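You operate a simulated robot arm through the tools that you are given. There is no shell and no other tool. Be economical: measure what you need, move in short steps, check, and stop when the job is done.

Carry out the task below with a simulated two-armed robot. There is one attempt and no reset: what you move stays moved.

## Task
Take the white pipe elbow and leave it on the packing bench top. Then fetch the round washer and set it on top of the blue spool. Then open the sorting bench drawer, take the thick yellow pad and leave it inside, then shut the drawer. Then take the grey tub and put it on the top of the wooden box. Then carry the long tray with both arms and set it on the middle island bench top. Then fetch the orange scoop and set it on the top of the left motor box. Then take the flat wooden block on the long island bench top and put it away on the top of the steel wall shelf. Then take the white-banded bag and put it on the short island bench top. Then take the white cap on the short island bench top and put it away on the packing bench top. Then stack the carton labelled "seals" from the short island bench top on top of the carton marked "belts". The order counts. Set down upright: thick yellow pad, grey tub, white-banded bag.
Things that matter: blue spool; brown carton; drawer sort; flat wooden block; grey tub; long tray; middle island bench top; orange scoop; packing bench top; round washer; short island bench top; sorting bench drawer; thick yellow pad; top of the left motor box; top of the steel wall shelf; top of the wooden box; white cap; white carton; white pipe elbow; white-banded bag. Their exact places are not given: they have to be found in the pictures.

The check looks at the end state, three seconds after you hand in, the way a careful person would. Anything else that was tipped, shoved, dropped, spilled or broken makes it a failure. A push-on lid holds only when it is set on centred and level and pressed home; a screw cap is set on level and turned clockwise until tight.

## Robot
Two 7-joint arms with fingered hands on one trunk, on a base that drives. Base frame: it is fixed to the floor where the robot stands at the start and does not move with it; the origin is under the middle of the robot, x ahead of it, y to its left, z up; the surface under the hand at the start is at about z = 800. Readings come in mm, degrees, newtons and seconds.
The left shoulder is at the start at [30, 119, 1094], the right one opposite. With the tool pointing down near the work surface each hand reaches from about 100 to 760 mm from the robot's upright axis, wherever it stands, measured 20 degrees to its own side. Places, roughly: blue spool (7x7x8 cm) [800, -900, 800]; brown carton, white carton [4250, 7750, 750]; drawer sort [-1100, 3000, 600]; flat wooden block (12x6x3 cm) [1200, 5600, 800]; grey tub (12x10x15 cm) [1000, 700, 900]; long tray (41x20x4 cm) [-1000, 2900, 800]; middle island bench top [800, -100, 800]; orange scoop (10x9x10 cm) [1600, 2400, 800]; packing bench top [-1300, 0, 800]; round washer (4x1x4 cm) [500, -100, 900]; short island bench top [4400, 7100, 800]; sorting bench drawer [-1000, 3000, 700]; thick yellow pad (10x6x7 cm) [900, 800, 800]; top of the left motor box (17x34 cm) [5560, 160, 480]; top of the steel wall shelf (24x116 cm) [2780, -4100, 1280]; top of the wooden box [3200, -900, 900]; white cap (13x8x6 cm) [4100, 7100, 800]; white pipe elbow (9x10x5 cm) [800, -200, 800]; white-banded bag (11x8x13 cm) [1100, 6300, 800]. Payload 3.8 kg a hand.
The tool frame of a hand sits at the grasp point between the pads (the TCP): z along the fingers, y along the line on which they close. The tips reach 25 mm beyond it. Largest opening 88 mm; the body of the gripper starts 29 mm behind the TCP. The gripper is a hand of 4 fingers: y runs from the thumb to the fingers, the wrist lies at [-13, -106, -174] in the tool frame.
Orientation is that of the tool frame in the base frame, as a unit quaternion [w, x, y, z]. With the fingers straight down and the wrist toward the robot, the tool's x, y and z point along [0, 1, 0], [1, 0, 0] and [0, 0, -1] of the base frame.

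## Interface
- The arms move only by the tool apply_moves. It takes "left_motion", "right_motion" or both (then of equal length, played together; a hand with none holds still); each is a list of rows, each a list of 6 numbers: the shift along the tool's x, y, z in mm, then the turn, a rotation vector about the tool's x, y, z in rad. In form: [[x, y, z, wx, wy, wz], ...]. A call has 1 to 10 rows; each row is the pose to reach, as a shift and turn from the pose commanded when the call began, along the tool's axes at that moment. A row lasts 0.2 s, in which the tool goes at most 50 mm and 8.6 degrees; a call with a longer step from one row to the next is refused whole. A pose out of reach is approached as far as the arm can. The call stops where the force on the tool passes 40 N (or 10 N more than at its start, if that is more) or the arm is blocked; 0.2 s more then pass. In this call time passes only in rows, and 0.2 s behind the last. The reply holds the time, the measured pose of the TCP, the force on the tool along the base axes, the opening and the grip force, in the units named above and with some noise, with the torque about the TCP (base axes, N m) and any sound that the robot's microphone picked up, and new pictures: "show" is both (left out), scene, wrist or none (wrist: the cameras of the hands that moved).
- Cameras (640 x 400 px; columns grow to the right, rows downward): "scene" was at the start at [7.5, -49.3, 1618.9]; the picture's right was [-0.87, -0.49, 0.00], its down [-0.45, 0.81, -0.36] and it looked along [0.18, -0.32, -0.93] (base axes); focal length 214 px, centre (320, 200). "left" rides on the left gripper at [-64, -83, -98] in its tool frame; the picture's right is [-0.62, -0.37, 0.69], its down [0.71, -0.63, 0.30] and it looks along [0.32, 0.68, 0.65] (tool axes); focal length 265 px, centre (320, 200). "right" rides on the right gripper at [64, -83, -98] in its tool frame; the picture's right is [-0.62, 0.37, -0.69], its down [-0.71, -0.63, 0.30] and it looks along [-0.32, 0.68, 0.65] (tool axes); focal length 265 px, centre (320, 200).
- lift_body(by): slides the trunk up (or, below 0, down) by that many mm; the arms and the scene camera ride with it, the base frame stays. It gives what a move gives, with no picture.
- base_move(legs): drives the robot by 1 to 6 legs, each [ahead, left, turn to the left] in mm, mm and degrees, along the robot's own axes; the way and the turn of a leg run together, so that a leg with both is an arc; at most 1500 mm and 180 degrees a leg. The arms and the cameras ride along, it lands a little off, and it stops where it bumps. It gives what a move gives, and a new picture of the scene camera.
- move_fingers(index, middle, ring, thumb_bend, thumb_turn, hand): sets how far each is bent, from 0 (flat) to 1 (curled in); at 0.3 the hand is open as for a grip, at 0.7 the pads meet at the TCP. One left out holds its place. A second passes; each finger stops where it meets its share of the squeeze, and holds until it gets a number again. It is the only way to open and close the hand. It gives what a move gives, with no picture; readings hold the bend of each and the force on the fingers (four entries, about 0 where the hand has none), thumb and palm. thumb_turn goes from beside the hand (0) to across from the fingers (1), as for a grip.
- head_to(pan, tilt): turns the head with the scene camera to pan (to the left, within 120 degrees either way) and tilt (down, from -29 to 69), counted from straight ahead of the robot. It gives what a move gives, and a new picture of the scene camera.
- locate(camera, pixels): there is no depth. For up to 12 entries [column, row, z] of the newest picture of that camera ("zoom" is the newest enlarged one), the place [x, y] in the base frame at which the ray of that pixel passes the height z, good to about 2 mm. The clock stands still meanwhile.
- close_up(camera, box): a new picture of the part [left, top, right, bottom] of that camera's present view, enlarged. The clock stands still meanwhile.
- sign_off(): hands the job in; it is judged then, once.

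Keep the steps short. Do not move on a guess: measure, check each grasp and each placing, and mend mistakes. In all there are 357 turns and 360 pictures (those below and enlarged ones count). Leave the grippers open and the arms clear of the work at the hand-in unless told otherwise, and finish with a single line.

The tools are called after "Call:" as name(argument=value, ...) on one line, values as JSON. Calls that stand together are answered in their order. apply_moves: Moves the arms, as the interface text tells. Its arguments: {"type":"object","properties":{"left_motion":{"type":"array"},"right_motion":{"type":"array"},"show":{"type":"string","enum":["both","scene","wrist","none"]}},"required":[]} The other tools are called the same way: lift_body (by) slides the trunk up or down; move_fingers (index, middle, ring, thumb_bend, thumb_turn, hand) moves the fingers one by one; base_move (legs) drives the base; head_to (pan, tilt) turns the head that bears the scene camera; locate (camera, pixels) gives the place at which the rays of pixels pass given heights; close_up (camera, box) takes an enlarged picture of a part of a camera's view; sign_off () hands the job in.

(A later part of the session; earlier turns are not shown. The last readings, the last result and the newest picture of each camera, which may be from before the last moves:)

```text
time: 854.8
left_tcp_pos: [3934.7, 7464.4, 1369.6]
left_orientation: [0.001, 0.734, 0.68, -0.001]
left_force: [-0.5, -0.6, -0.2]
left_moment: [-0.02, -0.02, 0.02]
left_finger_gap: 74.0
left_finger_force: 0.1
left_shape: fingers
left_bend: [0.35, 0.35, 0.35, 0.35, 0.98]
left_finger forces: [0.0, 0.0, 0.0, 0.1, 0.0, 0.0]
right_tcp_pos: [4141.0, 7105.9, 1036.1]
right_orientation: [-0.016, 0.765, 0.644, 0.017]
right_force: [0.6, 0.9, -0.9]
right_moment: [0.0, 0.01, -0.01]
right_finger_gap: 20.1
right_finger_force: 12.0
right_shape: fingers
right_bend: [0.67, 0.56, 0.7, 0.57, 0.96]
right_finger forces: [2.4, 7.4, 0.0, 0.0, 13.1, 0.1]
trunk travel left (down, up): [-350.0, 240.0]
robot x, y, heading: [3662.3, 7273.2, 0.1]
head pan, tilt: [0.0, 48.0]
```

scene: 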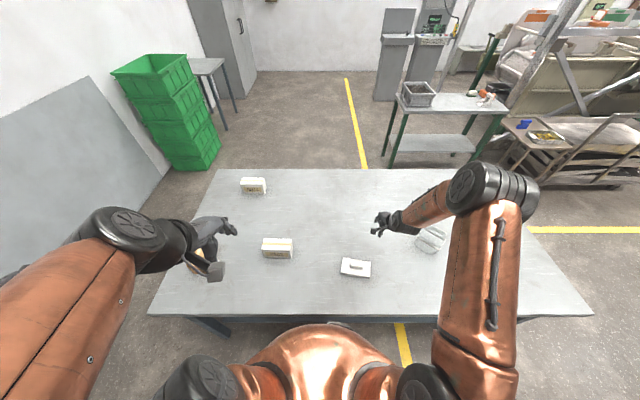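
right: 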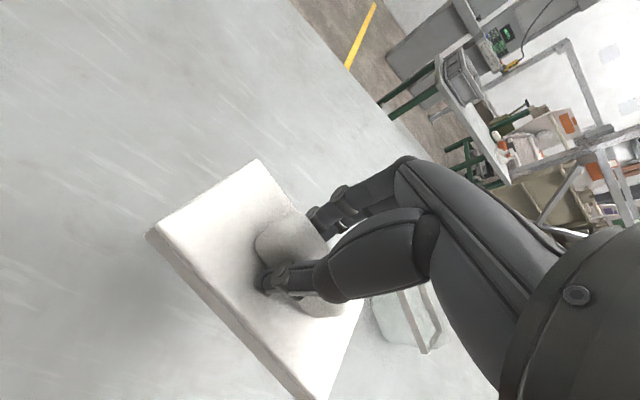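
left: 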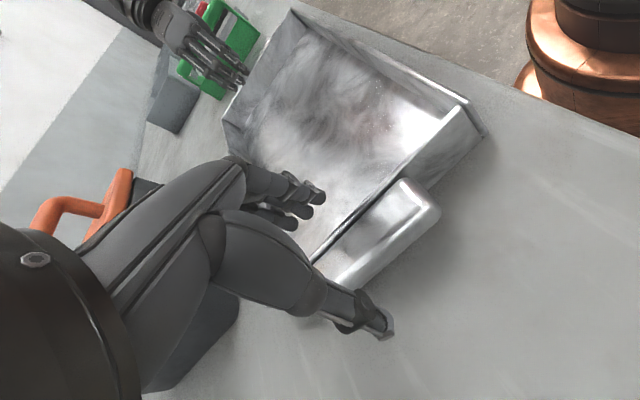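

Tighten slightly, then carry the cap to the packing bench.

Call:
move_fingers(hand="right", index=0.73, middle=0.74, ring=0.74, thumb_bend=0.72)

Call:
base_move(legs=[[-150, 0, 0], [0, 0, 180], [0, 220, 0], [1500, 0, 0], [1500, 0, 0], [670, 0, 0]])

```text
time: 855.8
left_tcp_pos: [3936.1, 7464.2, 1368.8]
left_orientation: [0.001, 0.734, 0.679, -0.001]
left_force: [0.4, -0.6, 0.0]
left_moment: [-0.03, -0.02, 0.0]
left_finger_gap: 73.8
left_finger_force: 0.1
left_shape: fingers
left_bend: [0.35, 0.35, 0.35, 0.35, 0.98]
left_finger forces: [0.0, 0.0, 0.0, 0.0, 0.0, 0.0]
right_tcp_pos: [4143.2, 7106.1, 1035.7]
right_orientation: [-0.016, 0.765, 0.643, 0.017]
right_force: [0.6, -0.5, -0.2]
right_moment: [0.03, 0.0, -0.02]
right_finger_gap: 19.6
right_finger_force: 15.2
right_shape: fingers
right_bend: [0.72, 0.58, 0.73, 0.55, 0.95]
right_finger forces: [3.9, 7.6, 1.9, 0.0, 16.8, 0.0]
trunk travel left (down, up): [-350.0, 240.0]
robot x, y, heading: [3664.4, 7272.4, 0.1]
head pan, tilt: [0.0, 48.0]
```

```text
time: 883.0
left_tcp_pos: [-409.9, 6990.6, 1370.4]
left_orientation: [0.001, -0.658, 0.753, 0.001]
left_force: [0.7, -0.4, 0.4]
left_moment: [-0.02, -0.01, 0.02]
left_finger_gap: 73.8
left_finger_force: 0.1
left_shape: fingers
left_bend: [0.35, 0.35, 0.35, 0.35, 0.98]
left_finger forces: [0.0, 0.0, 0.0, 0.1, 0.0, 0.0]
right_tcp_pos: [-596.9, 7361.1, 1035.1]
right_orientation: [-0.017, -0.623, 0.782, -0.017]
right_force: [-0.1, -0.6, -1.0]
right_moment: [-0.01, 0.02, -0.02]
right_finger_gap: 18.7
right_finger_force: 11.3
right_shape: fingers
right_bend: [0.72, 0.68, 0.73, 0.57, 0.95]
right_finger forces: [6.9, 0.2, 3.3, 0.0, 11.1, 0.0]
trunk travel left (down, up): [-350.0, 240.0]
robot x, y, heading: [-123.4, 7168.1, 176.7]
head pan, tilt: [0.0, 48.0]
```

scene: 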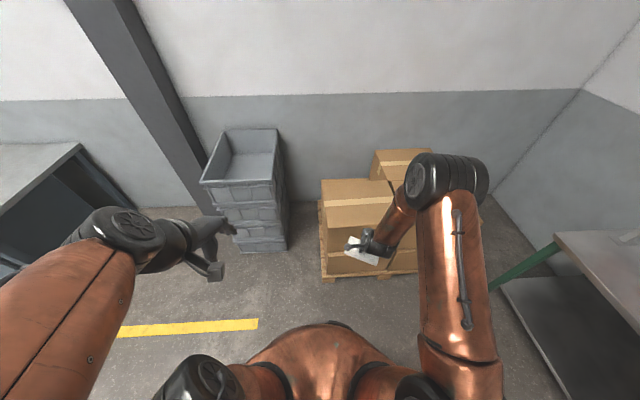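

Call:
base_move(legs=[[0, 0, 93.3], [1500, 0, 0], [1500, 0, 0], [1500, 0, 0], [1500, 0, 0], [1390, 0, 0]])

```text
time: 922.2
left_tcp_pos: [225.2, -522.3, 1370.3]
left_orientation: [0.001, 1.0, -0.031, -0.002]
left_force: [0.3, 0.3, 0.7]
left_moment: [0.0, -0.03, 0.03]
left_finger_gap: 73.7
left_finger_force: 0.0
left_shape: fingers
left_bend: [0.35, 0.35, 0.35, 0.35, 0.98]
left_finger forces: [0.1, 0.0, 0.0, 0.0, 0.0, 0.1]
right_tcp_pos: [-131.3, -734.4, 1033.9]
right_orientation: [0.0, 0.997, -0.076, 0.024]
right_force: [0.9, -0.2, -0.1]
right_moment: [0.0, -0.01, 0.01]
right_finger_gap: 18.0
right_finger_force: 10.3
right_shape: fingers
right_bend: [0.72, 0.68, 0.73, 0.57, 0.95]
right_finger forces: [6.8, 0.2, 2.7, 0.0, 10.2, 0.0]
trunk travel left (down, up): [-350.0, 240.0]
robot x, y, heading: [25.6, -251.7, -88.9]
head pan, tilt: [0.0, 48.0]
```

scene: 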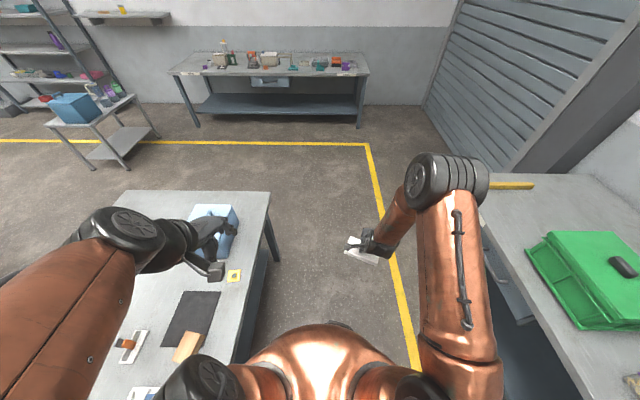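

Call:
base_move(legs=[[0, 0, -91.1], [0, -40, 0], [410, 0, 0]])

```text
time: 929.0
left_tcp_pos: [-648.1, -408.8, 1369.8]
left_orientation: [0.001, -0.682, 0.732, 0.001]
left_force: [0.0, 0.0, 0.7]
left_moment: [0.01, 0.02, -0.01]
left_finger_gap: 74.0
left_finger_force: 0.2
left_shape: fingers
left_bend: [0.35, 0.35, 0.35, 0.35, 0.98]
left_finger forces: [0.0, 0.0, 0.1, 0.1, 0.0, 0.0]
right_tcp_pos: [-857.3, -52.1, 1034.2]
right_orientation: [-0.018, -0.646, 0.763, -0.018]
right_force: [0.0, -0.5, 1.1]
right_moment: [0.01, -0.02, -0.05]
right_finger_gap: 17.7
right_finger_force: 9.5
right_shape: fingers
right_bend: [0.72, 0.68, 0.73, 0.58, 0.95]
right_finger forces: [6.6, 0.2, 2.6, 0.1, 9.5, 0.0]
trunk travel left (down, up): [-350.0, 240.0]
robot x, y, heading: [-375.3, -213.5, -179.5]
head pan, tilt: [0.0, 48.0]
```

scene: 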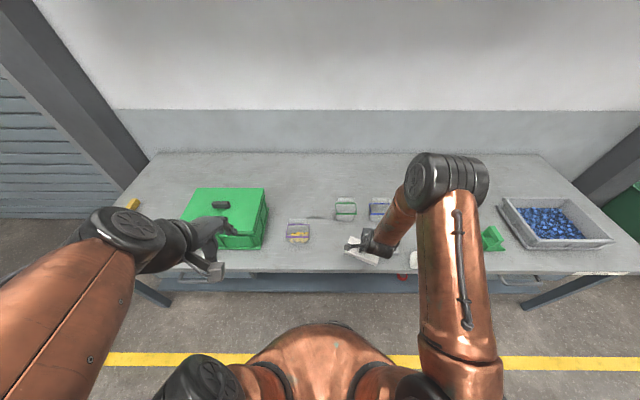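

Call:
close_up(camera="right", box=[0, 0, 640, 400])

Call:
locate(camera="scene", pixels=[[310, 242, 800], [338, 255, 800], [345, 222, 800], [335, 272, 800], [298, 245, 800], [410, 262, 800]])

```text
1.00 times, centred on (320, 200) of right (not enlarged: the box is as wide or as high as the picture)
```

zoom: 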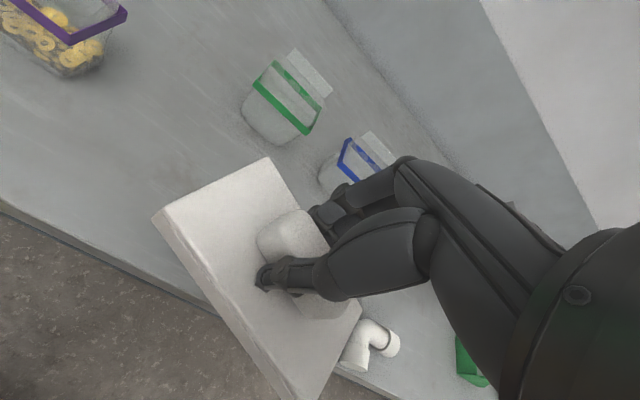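

```text
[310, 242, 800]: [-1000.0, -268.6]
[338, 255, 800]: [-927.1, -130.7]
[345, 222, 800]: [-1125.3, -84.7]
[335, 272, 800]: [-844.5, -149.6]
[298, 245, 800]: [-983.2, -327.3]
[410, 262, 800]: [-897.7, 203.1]
```

Move over the free area (-930,-70) and lower.

Call:
apply_moves(right_motion=[[15, 35, 20, 0, 0, 0], [30, 69, 45, 0, 0, 0], [30, 69, 90, 0, 0, 0], [30, 69, 130, 0, 0, 0], [30, 69, 165, 0, 0, 0]], show="none")

Call:
apply_moves(right_motion=[[0, 0, 8, 0, 0, 0]], show="none")

Call:
apply_moves(right_motion=[[0, 0, 6, 0, 0, 0]], show="wrist")

```text
time: 930.2
left_tcp_pos: [-648.2, -408.5, 1370.0]
left_orientation: [0.001, -0.681, 0.732, 0.001]
left_force: [-0.7, 0.4, 0.6]
left_moment: [0.0, 0.04, 0.01]
left_finger_gap: 74.1
left_finger_force: 0.0
left_shape: fingers
left_bend: [0.35, 0.35, 0.35, 0.35, 0.98]
left_finger forces: [0.0, 0.0, 0.0, 0.0, 0.1, 0.0]
right_tcp_pos: [-930.9, -76.7, 872.6]
right_orientation: [-0.018, -0.647, 0.762, -0.017]
right_force: [-0.2, 0.6, -0.5]
right_moment: [-0.02, -0.03, 0.02]
right_finger_gap: 17.9
right_finger_force: 9.9
right_shape: fingers
right_bend: [0.72, 0.68, 0.73, 0.58, 0.95]
right_finger forces: [6.6, 0.2, 2.6, 0.1, 9.4, 0.1]
trunk travel left (down, up): [-350.0, 240.0]
robot x, y, heading: [-376.2, -215.0, -179.8]
head pan, tilt: [0.0, 48.0]
```

```text
time: 930.6
left_tcp_pos: [-647.6, -410.2, 1368.9]
left_orientation: [0.001, -0.681, 0.732, 0.001]
left_force: [0.5, 0.6, 0.4]
left_moment: [-0.01, 0.01, -0.01]
left_finger_gap: 73.8
left_finger_force: 0.0
left_shape: fingers
left_bend: [0.35, 0.35, 0.35, 0.35, 0.98]
left_finger forces: [0.0, 0.0, 0.0, 0.0, 0.1, 0.0]
right_tcp_pos: [-930.1, -78.0, 865.2]
right_orientation: [-0.019, -0.646, 0.763, -0.017]
right_force: [-0.2, 0.0, -0.7]
right_moment: [0.0, 0.01, 0.0]
right_finger_gap: 17.8
right_finger_force: 9.6
right_shape: fingers
right_bend: [0.72, 0.68, 0.73, 0.58, 0.95]
right_finger forces: [6.6, 0.1, 2.5, 0.1, 9.4, 0.0]
trunk travel left (down, up): [-350.0, 240.0]
robot x, y, heading: [-374.1, -211.4, -179.7]
head pan, tilt: [0.0, 48.0]
```

```text
time: 931.0
left_tcp_pos: [-646.6, -408.7, 1369.1]
left_orientation: [0.0, -0.682, 0.731, 0.001]
left_force: [-0.2, 0.6, -0.8]
left_moment: [-0.01, -0.01, 0.02]
left_finger_gap: 73.8
left_finger_force: 0.0
left_shape: fingers
left_bend: [0.35, 0.35, 0.35, 0.35, 0.98]
left_finger forces: [0.0, 0.0, 0.0, 0.0, 0.0, 0.0]
right_tcp_pos: [-931.0, -77.7, 858.1]
right_orientation: [-0.018, -0.647, 0.762, -0.017]
right_force: [-0.3, -0.1, 0.1]
right_moment: [0.0, 0.03, 0.01]
right_finger_gap: 17.8
right_finger_force: 8.5
right_shape: fingers
right_bend: [0.72, 0.68, 0.73, 0.58, 0.95]
right_finger forces: [6.5, 0.1, 2.4, 0.0, 9.4, 0.0]
trunk travel left (down, up): [-350.0, 240.0]
robot x, y, heading: [-379.1, -218.8, -179.7]
head pan, tilt: [0.0, 48.0]
```

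right: 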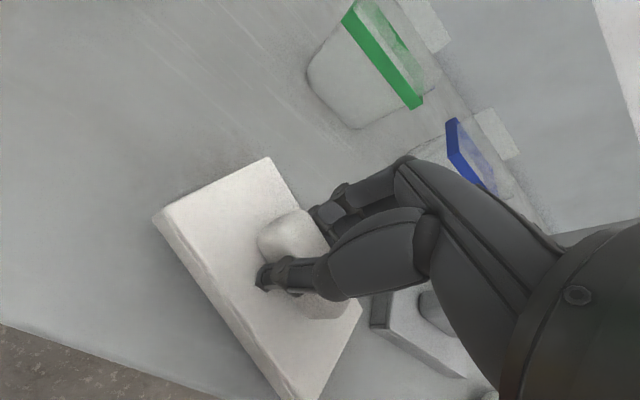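

Call:
apply_moves(right_motion=[[0, 0, 5, 0, 0, 0]], show="none")

Call:
apply_moves(right_motion=[[0, 0, 4, 0, 0, 0]], show="none")

Call:
apply_moves(right_motion=[[0, 0, 4, 0, 0, 0]], show="none")

```text
time: 931.4
left_tcp_pos: [-648.3, -408.9, 1369.7]
left_orientation: [0.002, -0.682, 0.732, 0.002]
left_force: [-0.7, -0.4, 0.1]
left_moment: [0.0, 0.01, -0.02]
left_finger_gap: 74.3
left_finger_force: 0.1
left_shape: fingers
left_bend: [0.35, 0.35, 0.35, 0.35, 0.98]
left_finger forces: [0.1, 0.0, 0.0, 0.0, 0.1, 0.0]
right_tcp_pos: [-930.7, -78.4, 853.6]
right_orientation: [-0.017, -0.647, 0.762, -0.017]
right_force: [0.1, 0.1, 1.4]
right_moment: [0.03, 0.03, -0.01]
right_finger_gap: 17.7
right_finger_force: 9.6
right_shape: fingers
right_bend: [0.72, 0.68, 0.73, 0.58, 0.95]
right_finger forces: [6.6, 0.0, 2.7, 0.0, 9.7, 0.0]
trunk travel left (down, up): [-350.0, 240.0]
robot x, y, heading: [-377.2, -216.4, -179.7]
head pan, tilt: [0.0, 48.0]
```

```text
time: 931.8
left_tcp_pos: [-647.1, -408.9, 1368.9]
left_orientation: [0.001, -0.682, 0.732, 0.001]
left_force: [0.4, -0.6, 0.6]
left_moment: [-0.01, -0.01, 0.01]
left_finger_gap: 74.1
left_finger_force: 0.0
left_shape: fingers
left_bend: [0.35, 0.35, 0.35, 0.35, 0.98]
left_finger forces: [0.1, 0.0, 0.0, 0.0, 0.1, 0.0]
right_tcp_pos: [-929.9, -78.1, 848.6]
right_orientation: [-0.018, -0.646, 0.763, -0.016]
right_force: [-0.2, -0.2, 0.9]
right_moment: [0.06, 0.02, 0.04]
right_finger_gap: 17.6
right_finger_force: 9.8
right_shape: fingers
right_bend: [0.72, 0.68, 0.74, 0.58, 0.95]
right_finger forces: [6.7, 0.1, 3.1, 0.1, 10.5, 0.0]
trunk travel left (down, up): [-350.0, 240.0]
robot x, y, heading: [-375.6, -212.4, -179.5]
head pan, tilt: [0.0, 48.0]
```

```text
time: 932.2
left_tcp_pos: [-645.0, -410.1, 1370.7]
left_orientation: [0.001, -0.681, 0.732, 0.001]
left_force: [0.3, 0.6, -0.4]
left_moment: [0.01, 0.01, -0.03]
left_finger_gap: 74.0
left_finger_force: 0.0
left_shape: fingers
left_bend: [0.35, 0.35, 0.35, 0.35, 0.98]
left_finger forces: [0.0, 0.0, 0.0, 0.1, 0.0, 0.0]
right_tcp_pos: [-932.9, -79.2, 849.0]
right_orientation: [-0.021, -0.646, 0.763, -0.013]
right_force: [2.7, 0.4, 31.5]
right_moment: [-0.19, -0.83, 0.0]
right_finger_gap: 17.9
right_finger_force: 25.3
right_shape: fingers
right_bend: [0.72, 0.68, 0.74, 0.58, 0.95]
right_finger forces: [5.9, 0.1, 2.3, 0.0, 40.3, 0.0]
trunk travel left (down, up): [-350.0, 240.0]
robot x, y, heading: [-375.8, -215.4, -179.6]
head pan, tilt: [0.0, 48.0]
```

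Contact. Release and lift away.

Call:
move_fingers(hand="right", index=0.38, middle=0.38, ring=0.38, thumb_bend=0.38)

Call:
apply_moves(right_motion=[[0, 0, -35, 0, 0, 0], [0, 0, -80, 0, 0, 0], [0, 0, -125, 0, 0, 0], [0, -30, -160, 0, 0, 0], [0, -70, -180, 0, 0, 0]], show="wrist")

```text
time: 932.9
left_tcp_pos: [-649.3, -409.0, 1369.0]
left_orientation: [0.002, -0.681, 0.732, 0.001]
left_force: [-0.3, 0.4, -0.2]
left_moment: [-0.01, -0.03, 0.0]
left_finger_gap: 74.0
left_finger_force: 0.1
left_shape: fingers
left_bend: [0.35, 0.35, 0.35, 0.35, 0.98]
left_finger forces: [0.0, 0.1, 0.1, 0.0, 0.0, 0.0]
right_tcp_pos: [-933.5, -79.6, 844.6]
right_orientation: [-0.019, -0.646, 0.763, -0.017]
right_force: [0.1, -1.0, 6.4]
right_moment: [-0.07, -0.34, 0.0]
right_finger_gap: 71.0
right_finger_force: 3.7
right_shape: fingers
right_bend: [0.38, 0.38, 0.38, 0.35, 0.97]
right_finger forces: [0.0, 0.0, 0.0, 0.0, 7.1, 0.1]
trunk travel left (down, up): [-350.0, 240.0]
robot x, y, heading: [-374.9, -214.6, -179.2]
head pan, tilt: [0.0, 48.0]
stopped (right hand): the force on the tool passed its limit at 42 N (the readings are from after the stop); the commanded pose is now the measured one
```

```text
time: 934.1
left_tcp_pos: [-646.3, -409.2, 1369.0]
left_orientation: [0.001, -0.681, 0.732, 0.001]
left_force: [-0.3, 0.4, -0.1]
left_moment: [-0.01, 0.0, -0.01]
left_finger_gap: 74.1
left_finger_force: 0.1
left_shape: fingers
left_bend: [0.35, 0.35, 0.35, 0.35, 0.98]
left_finger forces: [0.1, 0.1, 0.1, 0.0, 0.1, 0.0]
right_tcp_pos: [-861.2, -82.8, 1026.9]
right_orientation: [-0.018, -0.647, 0.762, -0.016]
right_force: [0.9, 0.3, -0.5]
right_moment: [0.01, 0.01, 0.02]
right_finger_gap: 68.1
right_finger_force: 0.0
right_shape: fingers
right_bend: [0.38, 0.38, 0.38, 0.38, 0.97]
right_finger forces: [0.0, 0.1, 0.0, 0.0, 0.0, 0.0]
trunk travel left (down, up): [-350.0, 240.0]
robot x, y, heading: [-377.0, -213.7, -179.3]
head pan, tilt: [0.0, 48.0]
```

right: 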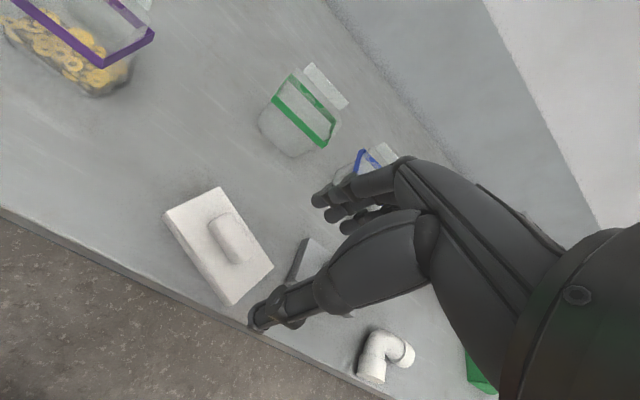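

Cap placed. Now return to the short island for the cartons.

Call:
base_move(legs=[[-230, 0, 0], [0, 0, -90], [1500, 0, 0], [1500, 0, 0], [1500, 0, 0], [1500, 0, 0]])

```text
time: 967.9
left_tcp_pos: [-258.0, 6071.5, 1368.7]
left_orientation: [0.001, 0.045, 0.999, 0.001]
left_force: [0.7, -0.8, -0.4]
left_moment: [0.04, 0.01, 0.04]
left_finger_gap: 74.2
left_finger_force: 0.1
left_shape: fingers
left_bend: [0.35, 0.35, 0.35, 0.35, 0.98]
left_finger forces: [0.0, 0.0, 0.0, 0.0, 0.1, 0.0]
right_tcp_pos: [71.5, 6280.9, 1026.2]
right_orientation: [-0.024, 0.091, 0.996, 0.002]
right_force: [0.1, -0.2, -0.6]
right_moment: [0.01, 0.03, 0.0]
right_finger_gap: 67.9
right_finger_force: 0.1
right_shape: fingers
right_bend: [0.38, 0.38, 0.38, 0.38, 0.97]
right_finger forces: [0.1, 0.0, 0.0, 0.0, 0.0, 0.1]
trunk travel left (down, up): [-350.0, 240.0]
robot x, y, heading: [-69.9, 5796.5, 89.3]
head pan, tilt: [0.0, 48.0]
```

scene: 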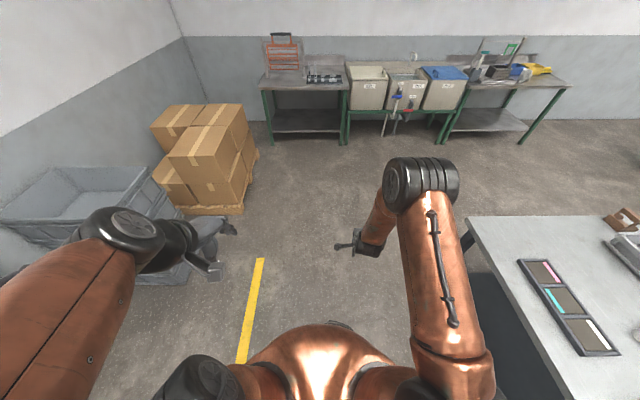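

Call:
base_move(legs=[[1350, 0, 0], [0, 0, -89.3], [1500, 0, 0], [1500, 0, 0], [735, 0, 0], [0, 560, 0]])

```text
time: 999.2
left_tcp_pos: [4024.4, 7745.8, 1370.6]
left_orientation: [0.001, 0.748, 0.664, -0.001]
left_force: [0.2, -0.5, -0.3]
left_moment: [0.02, -0.04, 0.02]
left_finger_gap: 74.0
left_finger_force: 0.1
left_shape: fingers
left_bend: [0.35, 0.35, 0.35, 0.35, 0.98]
left_finger forces: [0.1, 0.1, 0.0, 0.0, 0.0, 0.0]
right_tcp_pos: [4223.3, 7408.1, 1026.1]
right_orientation: [-0.016, 0.778, 0.628, 0.019]
right_force: [-0.3, -0.7, 0.4]
right_moment: [-0.02, -0.01, 0.06]
right_finger_gap: 68.2
right_finger_force: 0.0
right_shape: fingers
right_bend: [0.38, 0.38, 0.38, 0.38, 0.97]
right_finger forces: [0.1, 0.1, 0.0, 0.0, 0.0, 0.0]
trunk travel left (down, up): [-350.0, 240.0]
robot x, y, heading: [3748.8, 7563.3, -2.7]
head pan, tilt: [0.0, 48.0]
```

scene: 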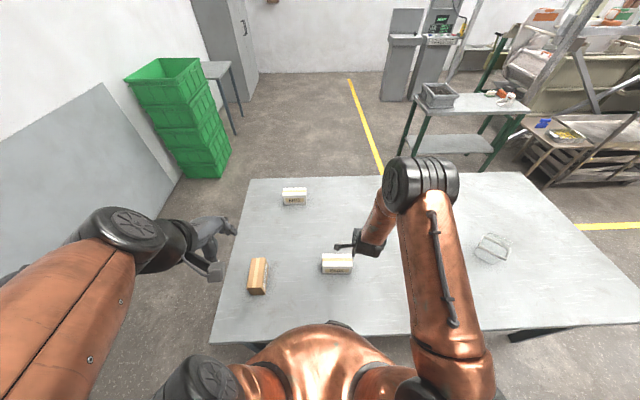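

Call:
close_up(camera="scene", box=[230, 175, 370, 305])

Call:
locate(camera="scene", pixels=[[257, 262, 860], [257, 290, 810], [294, 192, 860], [283, 203, 800], [306, 205, 800], [248, 180, 800], [215, 338, 800], [530, 175, 800], [218, 178, 0], [230, 140, 0], [410, 165, 0], [336, 258, 860]])

```text
3.08 times, centred on (300, 240) of scene
```

zoom: 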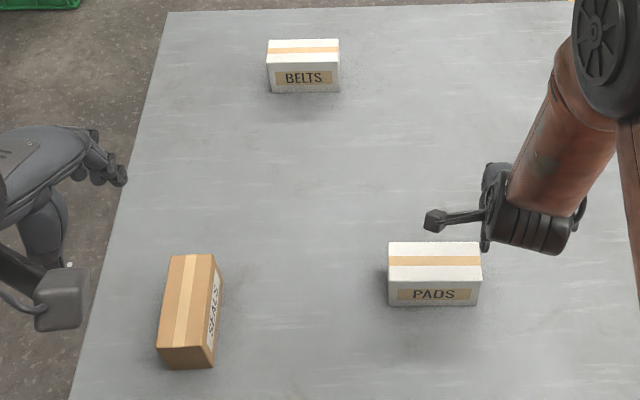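

```text
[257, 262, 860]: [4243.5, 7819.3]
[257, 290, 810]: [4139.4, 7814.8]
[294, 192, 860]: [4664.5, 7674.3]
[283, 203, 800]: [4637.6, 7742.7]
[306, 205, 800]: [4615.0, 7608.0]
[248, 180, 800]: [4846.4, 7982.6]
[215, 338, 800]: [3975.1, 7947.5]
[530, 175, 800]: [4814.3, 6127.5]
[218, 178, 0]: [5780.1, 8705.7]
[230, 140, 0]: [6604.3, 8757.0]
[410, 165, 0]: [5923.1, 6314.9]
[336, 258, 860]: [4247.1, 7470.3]
```

Call:
locate(camera="zoom", pixels=[[172, 255, 870], [215, 255, 870], [207, 347, 870], [160, 345, 870], [163, 369, 800], [211, 367, 800], [225, 292, 800], [269, 62, 870], [339, 62, 870], [268, 41, 870], [338, 39, 870], [272, 93, 800]])

```text
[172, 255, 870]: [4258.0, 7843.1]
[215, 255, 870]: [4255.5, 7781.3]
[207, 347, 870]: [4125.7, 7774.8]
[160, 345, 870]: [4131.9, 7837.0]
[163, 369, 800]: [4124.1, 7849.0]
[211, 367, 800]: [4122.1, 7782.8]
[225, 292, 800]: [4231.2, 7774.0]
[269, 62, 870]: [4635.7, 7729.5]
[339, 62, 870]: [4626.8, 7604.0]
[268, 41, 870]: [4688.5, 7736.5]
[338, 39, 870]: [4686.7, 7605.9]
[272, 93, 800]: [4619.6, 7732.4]
```

SEALS carton: x 4126–4257, y 7777–7842, top ≈873. Bring the left hand above it, yawed 83° to close across its width.

Call:
move_fingers(hand="left", index=0.3, middle=0.3, ring=0.3, thumb_bend=0.3)

Call:
apply_moves(left_motion=[[8, 16, 40, 0, 0, 0.145], [17, 32, 80, 0, 0, 0.29], [25, 48, 120, 0, 0, 0.435], [33, 64, 160, 0, 0, 0.58], [42, 80, 200, 0, 0, 0.725], [50, 96, 240, 0, 0, 0.87], [58, 112, 280, 0, 0, 1.015], [67, 128, 320, 0, 0, 1.16], [75, 144, 360, 0, 0, 1.305], [83, 159, 400, 0, 0, 1.45]], show="wrist")

```text
time: 1000.2
left_tcp_pos: [4025.2, 7745.6, 1370.5]
left_orientation: [0.001, 0.748, 0.664, -0.002]
left_force: [-0.1, -0.7, -0.1]
left_moment: [-0.02, -0.01, -0.01]
left_finger_gap: 84.4
left_finger_force: 0.0
left_shape: fingers
left_bend: [0.3, 0.3, 0.3, 0.3, 0.98]
left_finger forces: [0.0, 0.0, 0.0, 0.0, 0.0, 0.0]
right_tcp_pos: [4222.5, 7409.2, 1025.7]
right_orientation: [-0.015, 0.778, 0.628, 0.019]
right_force: [-0.1, 0.4, 0.8]
right_moment: [-0.01, 0.0, -0.03]
right_finger_gap: 68.2
right_finger_force: 0.0
right_shape: fingers
right_bend: [0.38, 0.38, 0.38, 0.38, 0.97]
right_finger forces: [0.0, 0.0, 0.2, 0.0, 0.0, 0.1]
trunk travel left (down, up): [-350.0, 240.0]
robot x, y, heading: [3743.2, 7564.2, -2.4]
head pan, tilt: [0.0, 48.0]
```

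```text
time: 1002.4
left_tcp_pos: [4194.4, 7809.0, 970.2]
left_orientation: [0.001, 1.0, 0.0, -0.001]
left_force: [0.1, -0.7, 0.3]
left_moment: [0.02, 0.01, 0.01]
left_finger_gap: 84.6
left_finger_force: 0.1
left_shape: fingers
left_bend: [0.3, 0.3, 0.3, 0.3, 0.98]
left_finger forces: [0.0, 0.0, 0.1, 0.1, 0.0, 0.1]
left hand out of reach, approached as far as the arm can: row 1, 2
right_tcp_pos: [4225.0, 7409.0, 1025.4]
right_orientation: [-0.016, 0.778, 0.628, 0.018]
right_force: [0.6, -0.4, -1.0]
right_moment: [0.01, 0.0, -0.01]
right_finger_gap: 67.8
right_finger_force: 0.1
right_shape: fingers
right_bend: [0.38, 0.38, 0.38, 0.38, 0.97]
right_finger forces: [0.0, 0.0, 0.0, 0.1, 0.0, 0.0]
trunk travel left (down, up): [-350.0, 240.0]
robot x, y, heading: [3743.5, 7561.6, -2.2]
head pan, tilt: [0.0, 48.0]
```

left: 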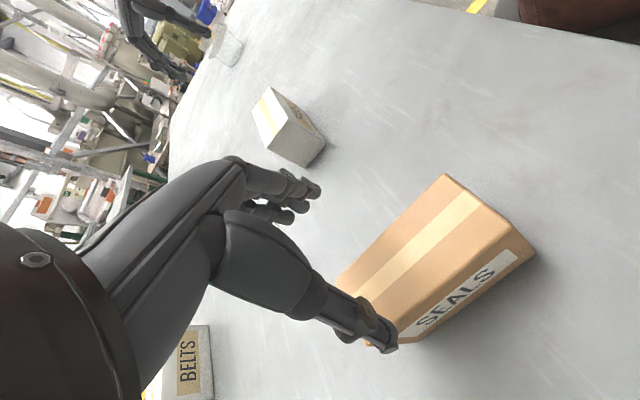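

Call:
locate(camera="left", pixels=[[445, 176, 873], [517, 250, 873], [445, 176, 865], [340, 275, 873], [537, 250, 800]])

```text
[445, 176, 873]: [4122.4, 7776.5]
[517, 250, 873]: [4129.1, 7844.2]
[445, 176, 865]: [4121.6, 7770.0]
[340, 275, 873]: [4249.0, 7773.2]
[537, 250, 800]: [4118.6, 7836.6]
```

Aligned. Descend to z≈848 and grip.

Call:
apply_moves(left_motion=[[0, 0, 40, 0, 0, 0], [0, 0, 80, 0, 0, 0], [0, 0, 110, 0, 0, 0], [0, 0, 122, 0, 0, 0]], show="none")

Call:
move_fingers(hand="left", index=0.55, middle=0.55, ring=0.55, thumb_bend=0.55)

Call:
apply_moves(left_motion=[[0, 0, -20, 0, 0, 0], [0, 0, -60, 0, 0, 0], [0, 0, -100, 0, 0, 0], [0, 0, -140, 0, 0, 0], [0, 0, -180, 0, 0, 0]], show="wrist")

```text
time: 1003.4
left_tcp_pos: [4193.5, 7807.6, 878.5]
left_orientation: [0.002, 1.0, 0.0, 0.0]
left_force: [0.8, 0.0, 0.4]
left_moment: [-0.03, 0.01, 0.0]
left_finger_gap: 84.6
left_finger_force: 0.1
left_shape: fingers
left_bend: [0.3, 0.3, 0.3, 0.3, 0.98]
left_finger forces: [0.1, 0.0, 0.0, 0.0, 0.0, 0.1]
left hand out of reach, approached as far as the arm can: row 3, 4
right_tcp_pos: [4223.6, 7407.9, 1024.2]
right_orientation: [-0.016, 0.778, 0.628, 0.019]
right_force: [-1.1, 0.5, 0.0]
right_moment: [0.01, -0.01, 0.0]
right_finger_gap: 68.0
right_finger_force: 0.1
right_shape: fingers
right_bend: [0.38, 0.38, 0.38, 0.38, 0.97]
right_finger forces: [0.0, 0.0, 0.0, 0.1, 0.0, 0.0]
trunk travel left (down, up): [-350.0, 240.0]
robot x, y, heading: [3745.0, 7566.7, -2.4]
head pan, tilt: [0.0, 48.0]
```

```text
time: 1004.4
left_tcp_pos: [4192.5, 7807.9, 880.1]
left_orientation: [0.002, 1.0, 0.001, 0.0]
left_force: [-0.2, -0.5, 2.3]
left_moment: [-0.18, -0.05, -0.05]
left_finger_gap: 58.0
left_finger_force: 19.0
left_shape: fingers
left_bend: [0.44, 0.49, 0.49, 0.44, 0.96]
left_finger forces: [10.4, 4.7, 4.1, 0.1, 18.9, 0.0]
right_tcp_pos: [4223.8, 7406.7, 1025.5]
right_orientation: [-0.015, 0.778, 0.627, 0.019]
right_force: [-0.3, 0.2, -0.1]
right_moment: [0.01, 0.03, 0.03]
right_finger_gap: 68.0
right_finger_force: 0.1
right_shape: fingers
right_bend: [0.38, 0.38, 0.38, 0.38, 0.97]
right_finger forces: [0.0, 0.0, 0.0, 0.0, 0.1, 0.0]
trunk travel left (down, up): [-350.0, 240.0]
robot x, y, heading: [3745.2, 7563.1, -2.6]
head pan, tilt: [0.0, 48.0]
```

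```text
time: 1005.6
left_tcp_pos: [4190.4, 7807.6, 1060.6]
left_orientation: [0.002, 1.0, 0.0, 0.0]
left_force: [0.1, -1.0, -2.5]
left_moment: [0.0, -0.03, 0.0]
left_finger_gap: 57.8
left_finger_force: 18.6
left_shape: fingers
left_bend: [0.45, 0.5, 0.5, 0.44, 0.96]
left_finger forces: [10.2, 4.3, 3.7, 0.0, 18.5, 0.1]
right_tcp_pos: [4222.8, 7408.5, 1025.7]
right_orientation: [-0.015, 0.778, 0.628, 0.019]
right_force: [-0.9, -0.2, -0.7]
right_moment: [0.02, 0.03, 0.0]
right_finger_gap: 68.1
right_finger_force: 0.1
right_shape: fingers
right_bend: [0.38, 0.38, 0.38, 0.38, 0.97]
right_finger forces: [0.0, 0.0, 0.0, 0.0, 0.0, 0.1]
trunk travel left (down, up): [-350.0, 240.0]
robot x, y, heading: [3744.4, 7563.9, -2.5]
head pan, tilt: [0.0, 48.0]
```

left: 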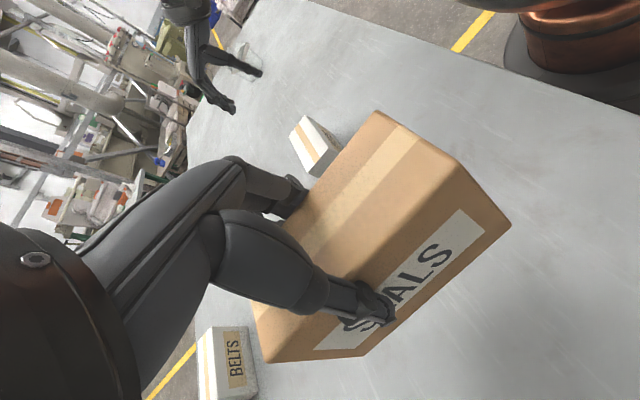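

SEALS held. Return the left hand to default yaw (carton long axis sideways, matching BELTS), and drive around to the east side.

Call:
apply_moves(left_motion=[[5, 0, -5, 0, 0, -0.145], [10, 0, -10, 0, 0, -0.29], [15, 0, -15, 0, 0, -0.435], [20, 0, -20, 0, 0, -0.58], [25, 0, -25, 0, 0, -0.725], [30, 0, -30, 0, 0, -0.87], [35, 0, -35, 0, 0, -1.015], [40, 0, -40, 0, 0, -1.16], [45, 0, -45, 0, 0, -1.305], [50, 0, -50, 0, 0, -1.45]], show="none")

Call:
base_move(legs=[[-150, 0, 0], [0, 0, -87.5], [1500, 0, 0], [180, 0, 0], [0, 1500, 0], [0, 90, 0]])

```text
time: 1007.8
left_tcp_pos: [4244.3, 7808.1, 1109.9]
left_orientation: [0.001, 0.748, 0.664, -0.002]
left_force: [0.1, 0.7, -3.5]
left_moment: [-0.02, 0.01, 0.02]
left_finger_gap: 57.8
left_finger_force: 18.3
left_shape: fingers
left_bend: [0.45, 0.5, 0.5, 0.44, 0.96]
left_finger forces: [9.9, 4.2, 3.5, 0.0, 18.2, 0.0]
right_tcp_pos: [4224.0, 7409.2, 1026.2]
right_orientation: [-0.016, 0.778, 0.628, 0.018]
right_force: [-0.1, 0.8, 0.3]
right_moment: [-0.01, 0.0, 0.02]
right_finger_gap: 67.8
right_finger_force: 0.2
right_shape: fingers
right_bend: [0.38, 0.38, 0.38, 0.38, 0.97]
right_finger forces: [0.0, 0.0, 0.0, 0.1, 0.0, 0.1]
trunk travel left (down, up): [-350.0, 240.0]
robot x, y, heading: [3743.6, 7565.8, -2.4]
head pan, tilt: [0.0, 48.0]
```

```text
time: 1023.8
left_tcp_pos: [4355.8, 5469.0, 1107.6]
left_orientation: [-0.001, 0.999, 0.042, -0.002]
left_force: [0.1, -0.1, -3.8]
left_moment: [-0.03, -0.01, -0.01]
left_finger_gap: 57.3
left_finger_force: 17.7
left_shape: fingers
left_bend: [0.45, 0.5, 0.5, 0.45, 0.96]
left_finger forces: [10.2, 4.0, 3.9, 0.1, 18.2, 0.1]
right_tcp_pos: [3959.7, 5407.6, 1025.4]
right_orientation: [0.001, 1.0, -0.005, 0.023]
right_force: [-0.1, -0.5, 0.1]
right_moment: [0.01, 0.06, 0.02]
right_finger_gap: 68.1
right_finger_force: 0.1
right_shape: fingers
right_bend: [0.38, 0.38, 0.38, 0.38, 0.98]
right_finger forces: [0.0, 0.0, 0.1, 0.0, 0.0, 0.0]
trunk travel left (down, up): [-350.0, 240.0]
robot x, y, heading: [4013.2, 5901.0, -80.7]
head pan, tilt: [0.0, 48.0]
stopped in leg 5: the robot was blocked; the commanded pose is now the measured one
```

scene: 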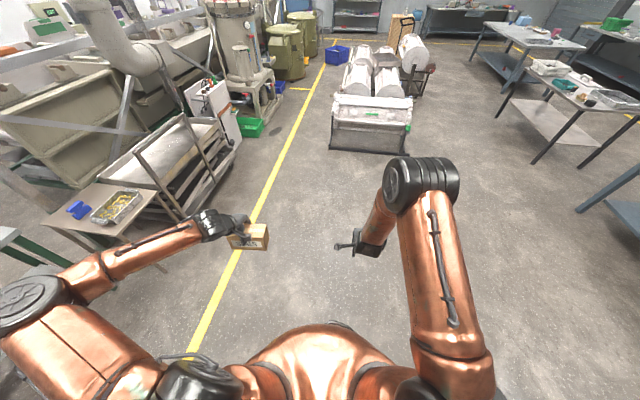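

Blocked by the bench's south end. Move further south, straighten, continue.

Call:
base_move(legs=[[220, 0, 0], [0, 0, -9.3], [0, 1140, 0], [-1500, 0, 0], [-600, 0, 0], [0, 0, -90]])

```text
time: 1045.3
left_tcp_pos: [4715.4, 7485.3, 1109.5]
left_orientation: [0.003, -0.686, 0.727, 0.0]
left_force: [0.5, 0.4, -2.5]
left_moment: [-0.03, 0.0, 0.0]
left_finger_gap: 56.6
left_finger_force: 16.5
left_shape: fingers
left_bend: [0.45, 0.5, 0.5, 0.45, 0.96]
left_finger forces: [9.2, 3.7, 3.2, 0.1, 16.5, 0.0]
right_tcp_pos: [4710.0, 7885.6, 1024.5]
right_orientation: [-0.018, -0.651, 0.759, -0.016]
right_force: [0.5, 0.6, -0.3]
right_moment: [0.0, 0.01, 0.0]
right_finger_gap: 68.2
right_finger_force: 0.0
right_shape: fingers
right_bend: [0.38, 0.38, 0.38, 0.38, 0.98]
right_finger forces: [0.0, 0.1, 0.0, 0.0, 0.0, 0.0]
trunk travel left (down, up): [-350.0, 240.0]
robot x, y, heading: [5197.3, 7760.0, -179.2]
head pan, tilt: [0.0, 48.0]
```

scene: 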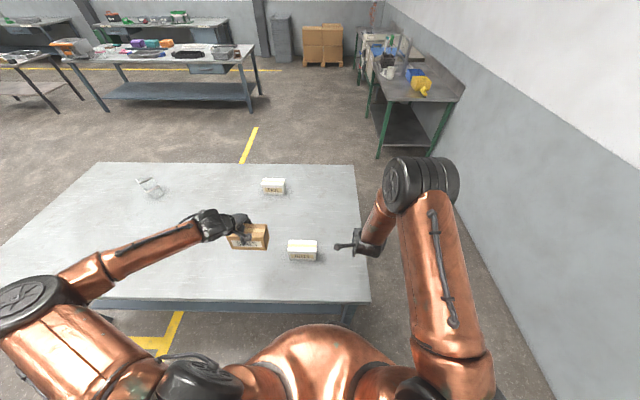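

Call:
close_up(camera="scene", box=[225, 210, 345, 280])

```text
5.33 times, centred on (285, 245) of scene
```

zoom: 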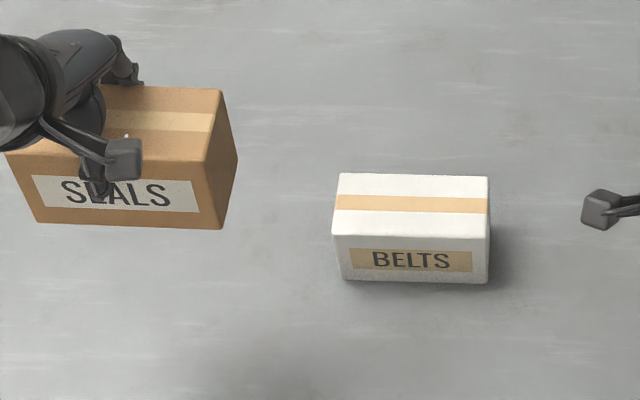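

Call:
locate(camera="zoom", pixels=[[333, 235, 870], [489, 239, 870], [338, 174, 870], [487, 177, 870], [342, 279, 800], [487, 283, 800], [220, 228, 1030], [37, 220, 1030], [220, 90, 1104], [205, 160, 1104]])

```text
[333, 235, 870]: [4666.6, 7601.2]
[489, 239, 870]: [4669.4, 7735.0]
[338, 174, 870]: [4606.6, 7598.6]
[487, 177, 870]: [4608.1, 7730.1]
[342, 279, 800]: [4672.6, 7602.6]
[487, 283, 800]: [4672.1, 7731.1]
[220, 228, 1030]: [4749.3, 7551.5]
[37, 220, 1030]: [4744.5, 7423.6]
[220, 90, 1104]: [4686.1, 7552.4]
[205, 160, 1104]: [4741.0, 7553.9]
```

BELTS: centre (4640,7667), top ≈876. Move SEALS over it and lower to ≈12 mm above.

Call:
apply_moves(left_motion=[[-42, 20, 0, 0, 0, 0], [-86, 42, 0, 0, 0, 0], [-130, 64, 0, 0, 0, 0], [-174, 85, 0, 0, 0, 0], [-174, 85, 40, 0, 0, 0], [-174, 85, 85, 0, 0, 0], [-174, 85, 120, 0, 0, 0]], show="none")

Call:
close_up(camera="scene", box=[255, 210, 355, 280])

```text
time: 1046.9
left_tcp_pos: [4677.6, 7611.7, 1014.2]
left_orientation: [0.004, -0.686, 0.728, 0.0]
left_force: [0.2, -0.4, -3.4]
left_moment: [-0.01, -0.03, -0.01]
left_finger_gap: 56.6
left_finger_force: 16.6
left_shape: fingers
left_bend: [0.45, 0.5, 0.5, 0.45, 0.96]
left_finger forces: [9.3, 3.7, 3.4, 0.0, 16.4, 0.1]
left hand out of reach, approached as far as the arm can: row 4, 5, 6, 7
right_tcp_pos: [4709.9, 7886.4, 1026.2]
right_orientation: [-0.018, -0.651, 0.759, -0.017]
right_force: [-0.6, 0.7, -0.4]
right_moment: [0.0, 0.0, 0.02]
right_finger_gap: 67.7
right_finger_force: 0.1
right_shape: fingers
right_bend: [0.38, 0.38, 0.38, 0.38, 0.98]
right_finger forces: [0.0, 0.0, 0.1, 0.0, 0.0, 0.0]
trunk travel left (down, up): [-350.0, 240.0]
robot x, y, heading: [5199.5, 7764.1, -178.9]
head pan, tilt: [0.0, 48.0]
```

```text
5.71 times, centred on (305, 245) of scene
```

zoom: 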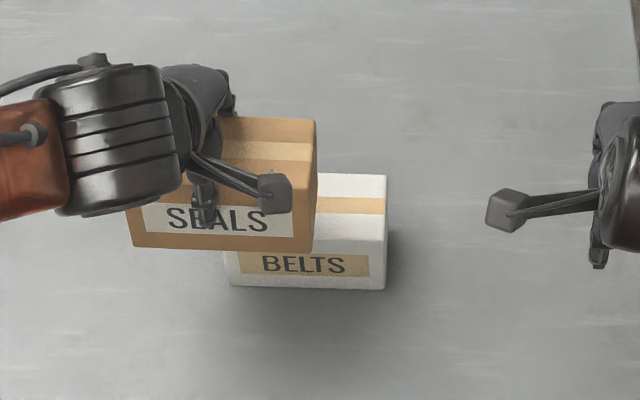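

Arm limit; use the base for the remaining offset (38 mm ahead, 52 mm right).

Call:
base_move(legs=[[37, -53, 0]])

Call:
close_up(camera="scene", box=[245, 200, 345, 280])

```text
time: 1047.9
left_tcp_pos: [4637.6, 7666.6, 1013.5]
left_orientation: [0.002, -0.685, 0.729, 0.0]
left_force: [-1.0, 0.9, -3.3]
left_moment: [-0.05, 0.02, 0.0]
left_finger_gap: 56.6
left_finger_force: 16.2
left_shape: fingers
left_bend: [0.45, 0.5, 0.5, 0.45, 0.96]
left_finger forces: [9.3, 3.8, 3.4, 0.0, 16.5, 0.0]
right_tcp_pos: [4669.5, 7939.6, 1025.4]
right_orientation: [-0.018, -0.65, 0.76, -0.016]
right_force: [0.3, -0.5, 0.1]
right_moment: [-0.04, -0.02, 0.04]
right_finger_gap: 68.0
right_finger_force: 0.0
right_shape: fingers
right_bend: [0.38, 0.38, 0.38, 0.38, 0.98]
right_finger forces: [0.0, 0.0, 0.0, 0.0, 0.0, 0.0]
trunk travel left (down, up): [-350.0, 240.0]
robot x, y, heading: [5158.3, 7810.8, -178.9]
head pan, tilt: [0.0, 48.0]
```

scene: 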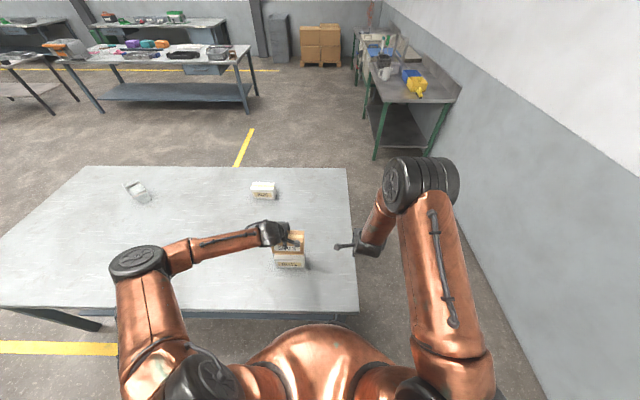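

```text
5.00 times, centred on (295, 240) of scene
```

zoom: 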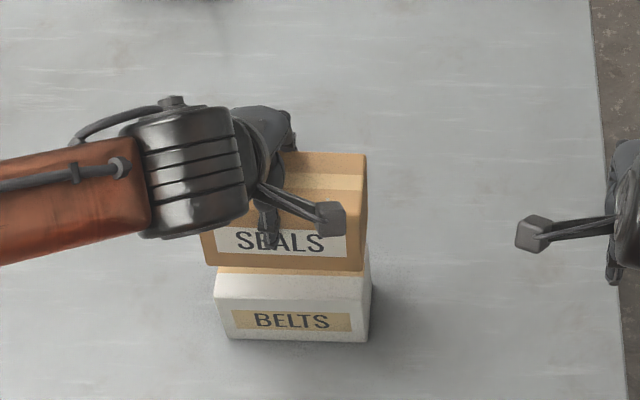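

Call:
locate(camera="zoom", pixels=[[207, 265, 935], [362, 271, 935], [215, 298, 875], [369, 304, 875], [225, 338, 800], [368, 343, 800]])

```text
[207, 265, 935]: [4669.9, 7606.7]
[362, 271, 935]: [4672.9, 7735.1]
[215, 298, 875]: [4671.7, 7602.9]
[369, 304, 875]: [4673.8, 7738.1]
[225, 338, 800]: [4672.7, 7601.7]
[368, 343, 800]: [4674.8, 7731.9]
```

Aligned within ~3 mm. Lower with the trunk.

Call:
lift_body(by=-48)

Call:
lift_body(by=-6)

Call:
lift_body(by=-4)

```text
time: 1048.8
left_tcp_pos: [4640.1, 7665.0, 966.8]
left_orientation: [0.002, -0.685, 0.729, 0.001]
left_force: [0.6, 0.0, -1.1]
left_moment: [0.01, 0.03, 0.01]
left_finger_gap: 56.7
left_finger_force: 18.0
left_shape: fingers
left_bend: [0.45, 0.5, 0.5, 0.45, 0.96]
left_finger forces: [9.7, 3.8, 3.2, 0.0, 17.7, 0.0]
right_tcp_pos: [4672.3, 7939.0, 978.2]
right_orientation: [-0.018, -0.65, 0.759, -0.017]
right_force: [0.1, -0.6, 0.0]
right_moment: [0.02, 0.01, -0.01]
right_finger_gap: 68.1
right_finger_force: 0.0
right_shape: fingers
right_bend: [0.38, 0.38, 0.38, 0.38, 0.98]
right_finger forces: [0.0, 0.0, 0.1, 0.1, 0.0, 0.1]
trunk travel left (down, up): [-302.0, 288.0]
robot x, y, heading: [5161.3, 7811.5, -179.4]
head pan, tilt: [0.0, 48.0]
```

```text
time: 1049.3
left_tcp_pos: [4639.8, 7665.6, 963.8]
left_orientation: [0.0, -0.685, 0.729, 0.003]
left_force: [3.0, -2.4, 24.4]
left_moment: [0.0, 0.28, -0.02]
left_finger_gap: 57.0
left_finger_force: 18.5
left_shape: fingers
left_bend: [0.46, 0.5, 0.5, 0.45, 0.96]
left_finger forces: [8.0, 4.5, 3.7, 0.1, 21.1, 0.0]
right_tcp_pos: [4672.5, 7940.4, 973.8]
right_orientation: [-0.019, -0.65, 0.76, -0.016]
right_force: [0.4, 0.6, -0.3]
right_moment: [-0.01, 0.01, 0.0]
right_finger_gap: 67.9
right_finger_force: 0.0
right_shape: fingers
right_bend: [0.38, 0.38, 0.38, 0.38, 0.98]
right_finger forces: [0.1, 0.0, 0.1, 0.0, 0.0, 0.0]
trunk travel left (down, up): [-296.0, 294.0]
robot x, y, heading: [5159.3, 7814.0, -179.2]
head pan, tilt: [0.0, 48.0]
```

```text
time: 1049.9
left_tcp_pos: [4640.0, 7667.5, 959.6]
left_orientation: [0.001, -0.685, 0.729, 0.002]
left_force: [6.4, -2.6, 34.2]
left_moment: [0.0, -0.01, -0.1]
left_finger_gap: 58.6
left_finger_force: 20.8
left_shape: fingers
left_bend: [0.47, 0.5, 0.5, 0.46, 0.96]
left_finger forces: [9.0, 4.2, 3.4, 0.0, 25.3, 0.0]
right_tcp_pos: [4674.3, 7938.3, 968.8]
right_orientation: [-0.019, -0.65, 0.759, -0.016]
right_force: [0.2, -0.5, -0.4]
right_moment: [0.01, 0.0, 0.02]
right_finger_gap: 68.1
right_finger_force: 0.1
right_shape: fingers
right_bend: [0.38, 0.38, 0.38, 0.38, 0.98]
right_finger forces: [0.0, 0.0, 0.0, 0.0, 0.0, 0.1]
trunk travel left (down, up): [-292.0, 298.0]
robot x, y, heading: [5160.5, 7810.8, -179.1]
head pan, tilt: [0.0, 48.0]
```

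Seated (34 N). Ease up 4 mm, then open the left hand and rise.

Call:
lift_body(by=4)

Call:
move_fingers(hand="left", index=0.3, middle=0.3, ring=0.3, thumb_bend=0.3)

Call:
lift_body(by=130)

Call:
base_move(legs=[[-350, 0, 0]])

```text
time: 1050.4
left_tcp_pos: [4641.7, 7665.6, 961.4]
left_orientation: [0.002, -0.685, 0.728, 0.0]
left_force: [2.9, 0.2, 16.8]
left_moment: [0.06, 0.11, -0.1]
left_finger_gap: 58.6
left_finger_force: 19.0
left_shape: fingers
left_bend: [0.47, 0.5, 0.5, 0.46, 0.96]
left_finger forces: [8.8, 4.5, 3.9, 0.0, 21.6, 0.0]
right_tcp_pos: [4673.6, 7939.1, 973.4]
right_orientation: [-0.018, -0.65, 0.76, -0.015]
right_force: [0.2, 0.4, -0.4]
right_moment: [0.0, 0.01, 0.03]
right_finger_gap: 68.1
right_finger_force: 0.1
right_shape: fingers
right_bend: [0.38, 0.38, 0.38, 0.38, 0.98]
right_finger forces: [0.0, 0.0, 0.1, 0.0, 0.0, 0.1]
trunk travel left (down, up): [-296.0, 294.0]
robot x, y, heading: [5159.3, 7810.4, -179.3]
head pan, tilt: [0.0, 48.0]
```

```text
time: 1051.4
left_tcp_pos: [4639.8, 7665.2, 959.8]
left_orientation: [0.002, -0.685, 0.729, 0.001]
left_force: [1.4, -0.1, -0.1]
left_moment: [-0.02, 0.01, 0.01]
left_finger_gap: 85.5
left_finger_force: 0.2
left_shape: fingers
left_bend: [0.3, 0.3, 0.3, 0.29, 0.97]
left_finger forces: [0.0, 0.0, 0.1, 0.0, 0.5, 0.1]
right_tcp_pos: [4671.2, 7938.4, 972.0]
right_orientation: [-0.018, -0.65, 0.76, -0.015]
right_force: [0.6, -0.1, 0.7]
right_moment: [0.0, -0.02, 0.04]
right_finger_gap: 68.0
right_finger_force: 0.1
right_shape: fingers
right_bend: [0.38, 0.38, 0.38, 0.38, 0.98]
right_finger forces: [0.0, 0.0, 0.1, 0.0, 0.1, 0.0]
trunk travel left (down, up): [-296.0, 294.0]
robot x, y, heading: [5160.4, 7814.5, -178.9]
head pan, tilt: [0.0, 48.0]
```

```text
time: 1053.0
left_tcp_pos: [4639.9, 7665.0, 1089.4]
left_orientation: [0.003, -0.685, 0.728, 0.0]
left_force: [-0.7, -0.1, -0.4]
left_moment: [-0.02, 0.0, -0.02]
left_finger_gap: 84.8
left_finger_force: 0.1
left_shape: fingers
left_bend: [0.3, 0.3, 0.3, 0.3, 0.97]
left_finger forces: [0.0, 0.1, 0.0, 0.0, 0.1, 0.1]
right_tcp_pos: [4670.3, 7938.9, 1101.7]
right_orientation: [-0.017, -0.65, 0.759, -0.017]
right_force: [-1.0, -0.8, 0.1]
right_moment: [0.0, 0.01, 0.0]
right_finger_gap: 67.8
right_finger_force: 0.0
right_shape: fingers
right_bend: [0.38, 0.38, 0.38, 0.38, 0.98]
right_finger forces: [0.0, 0.0, 0.0, 0.1, 0.0, 0.1]
trunk travel left (down, up): [-426.0, 164.0]
robot x, y, heading: [5157.3, 7808.6, -179.1]
head pan, tilt: [0.0, 48.0]
```

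```text
time: 1055.2
left_tcp_pos: [4984.8, 7668.8, 1090.2]
left_orientation: [0.002, -0.687, 0.726, 0.001]
left_force: [-0.1, 0.5, 0.0]
left_moment: [0.0, 0.01, 0.01]
left_finger_gap: 85.0
left_finger_force: 0.1
left_shape: fingers
left_bend: [0.3, 0.3, 0.3, 0.3, 0.97]
left_finger forces: [0.0, 0.0, 0.1, 0.0, 0.0, 0.1]
right_tcp_pos: [5014.7, 7943.1, 1100.7]
right_orientation: [-0.018, -0.652, 0.758, -0.016]
right_force: [0.7, 0.1, 0.1]
right_moment: [0.05, 0.0, 0.01]
right_finger_gap: 67.7
right_finger_force: 0.1
right_shape: fingers
right_bend: [0.38, 0.38, 0.38, 0.38, 0.98]
right_finger forces: [0.1, 0.1, 0.1, 0.0, 0.0, 0.1]
trunk travel left (down, up): [-426.0, 164.0]
robot x, y, heading: [5506.2, 7817.2, -178.5]
head pan, tilt: [0.0, 48.0]
```

scene: 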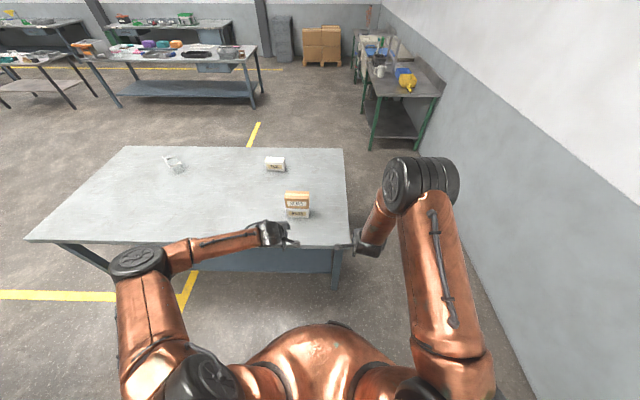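

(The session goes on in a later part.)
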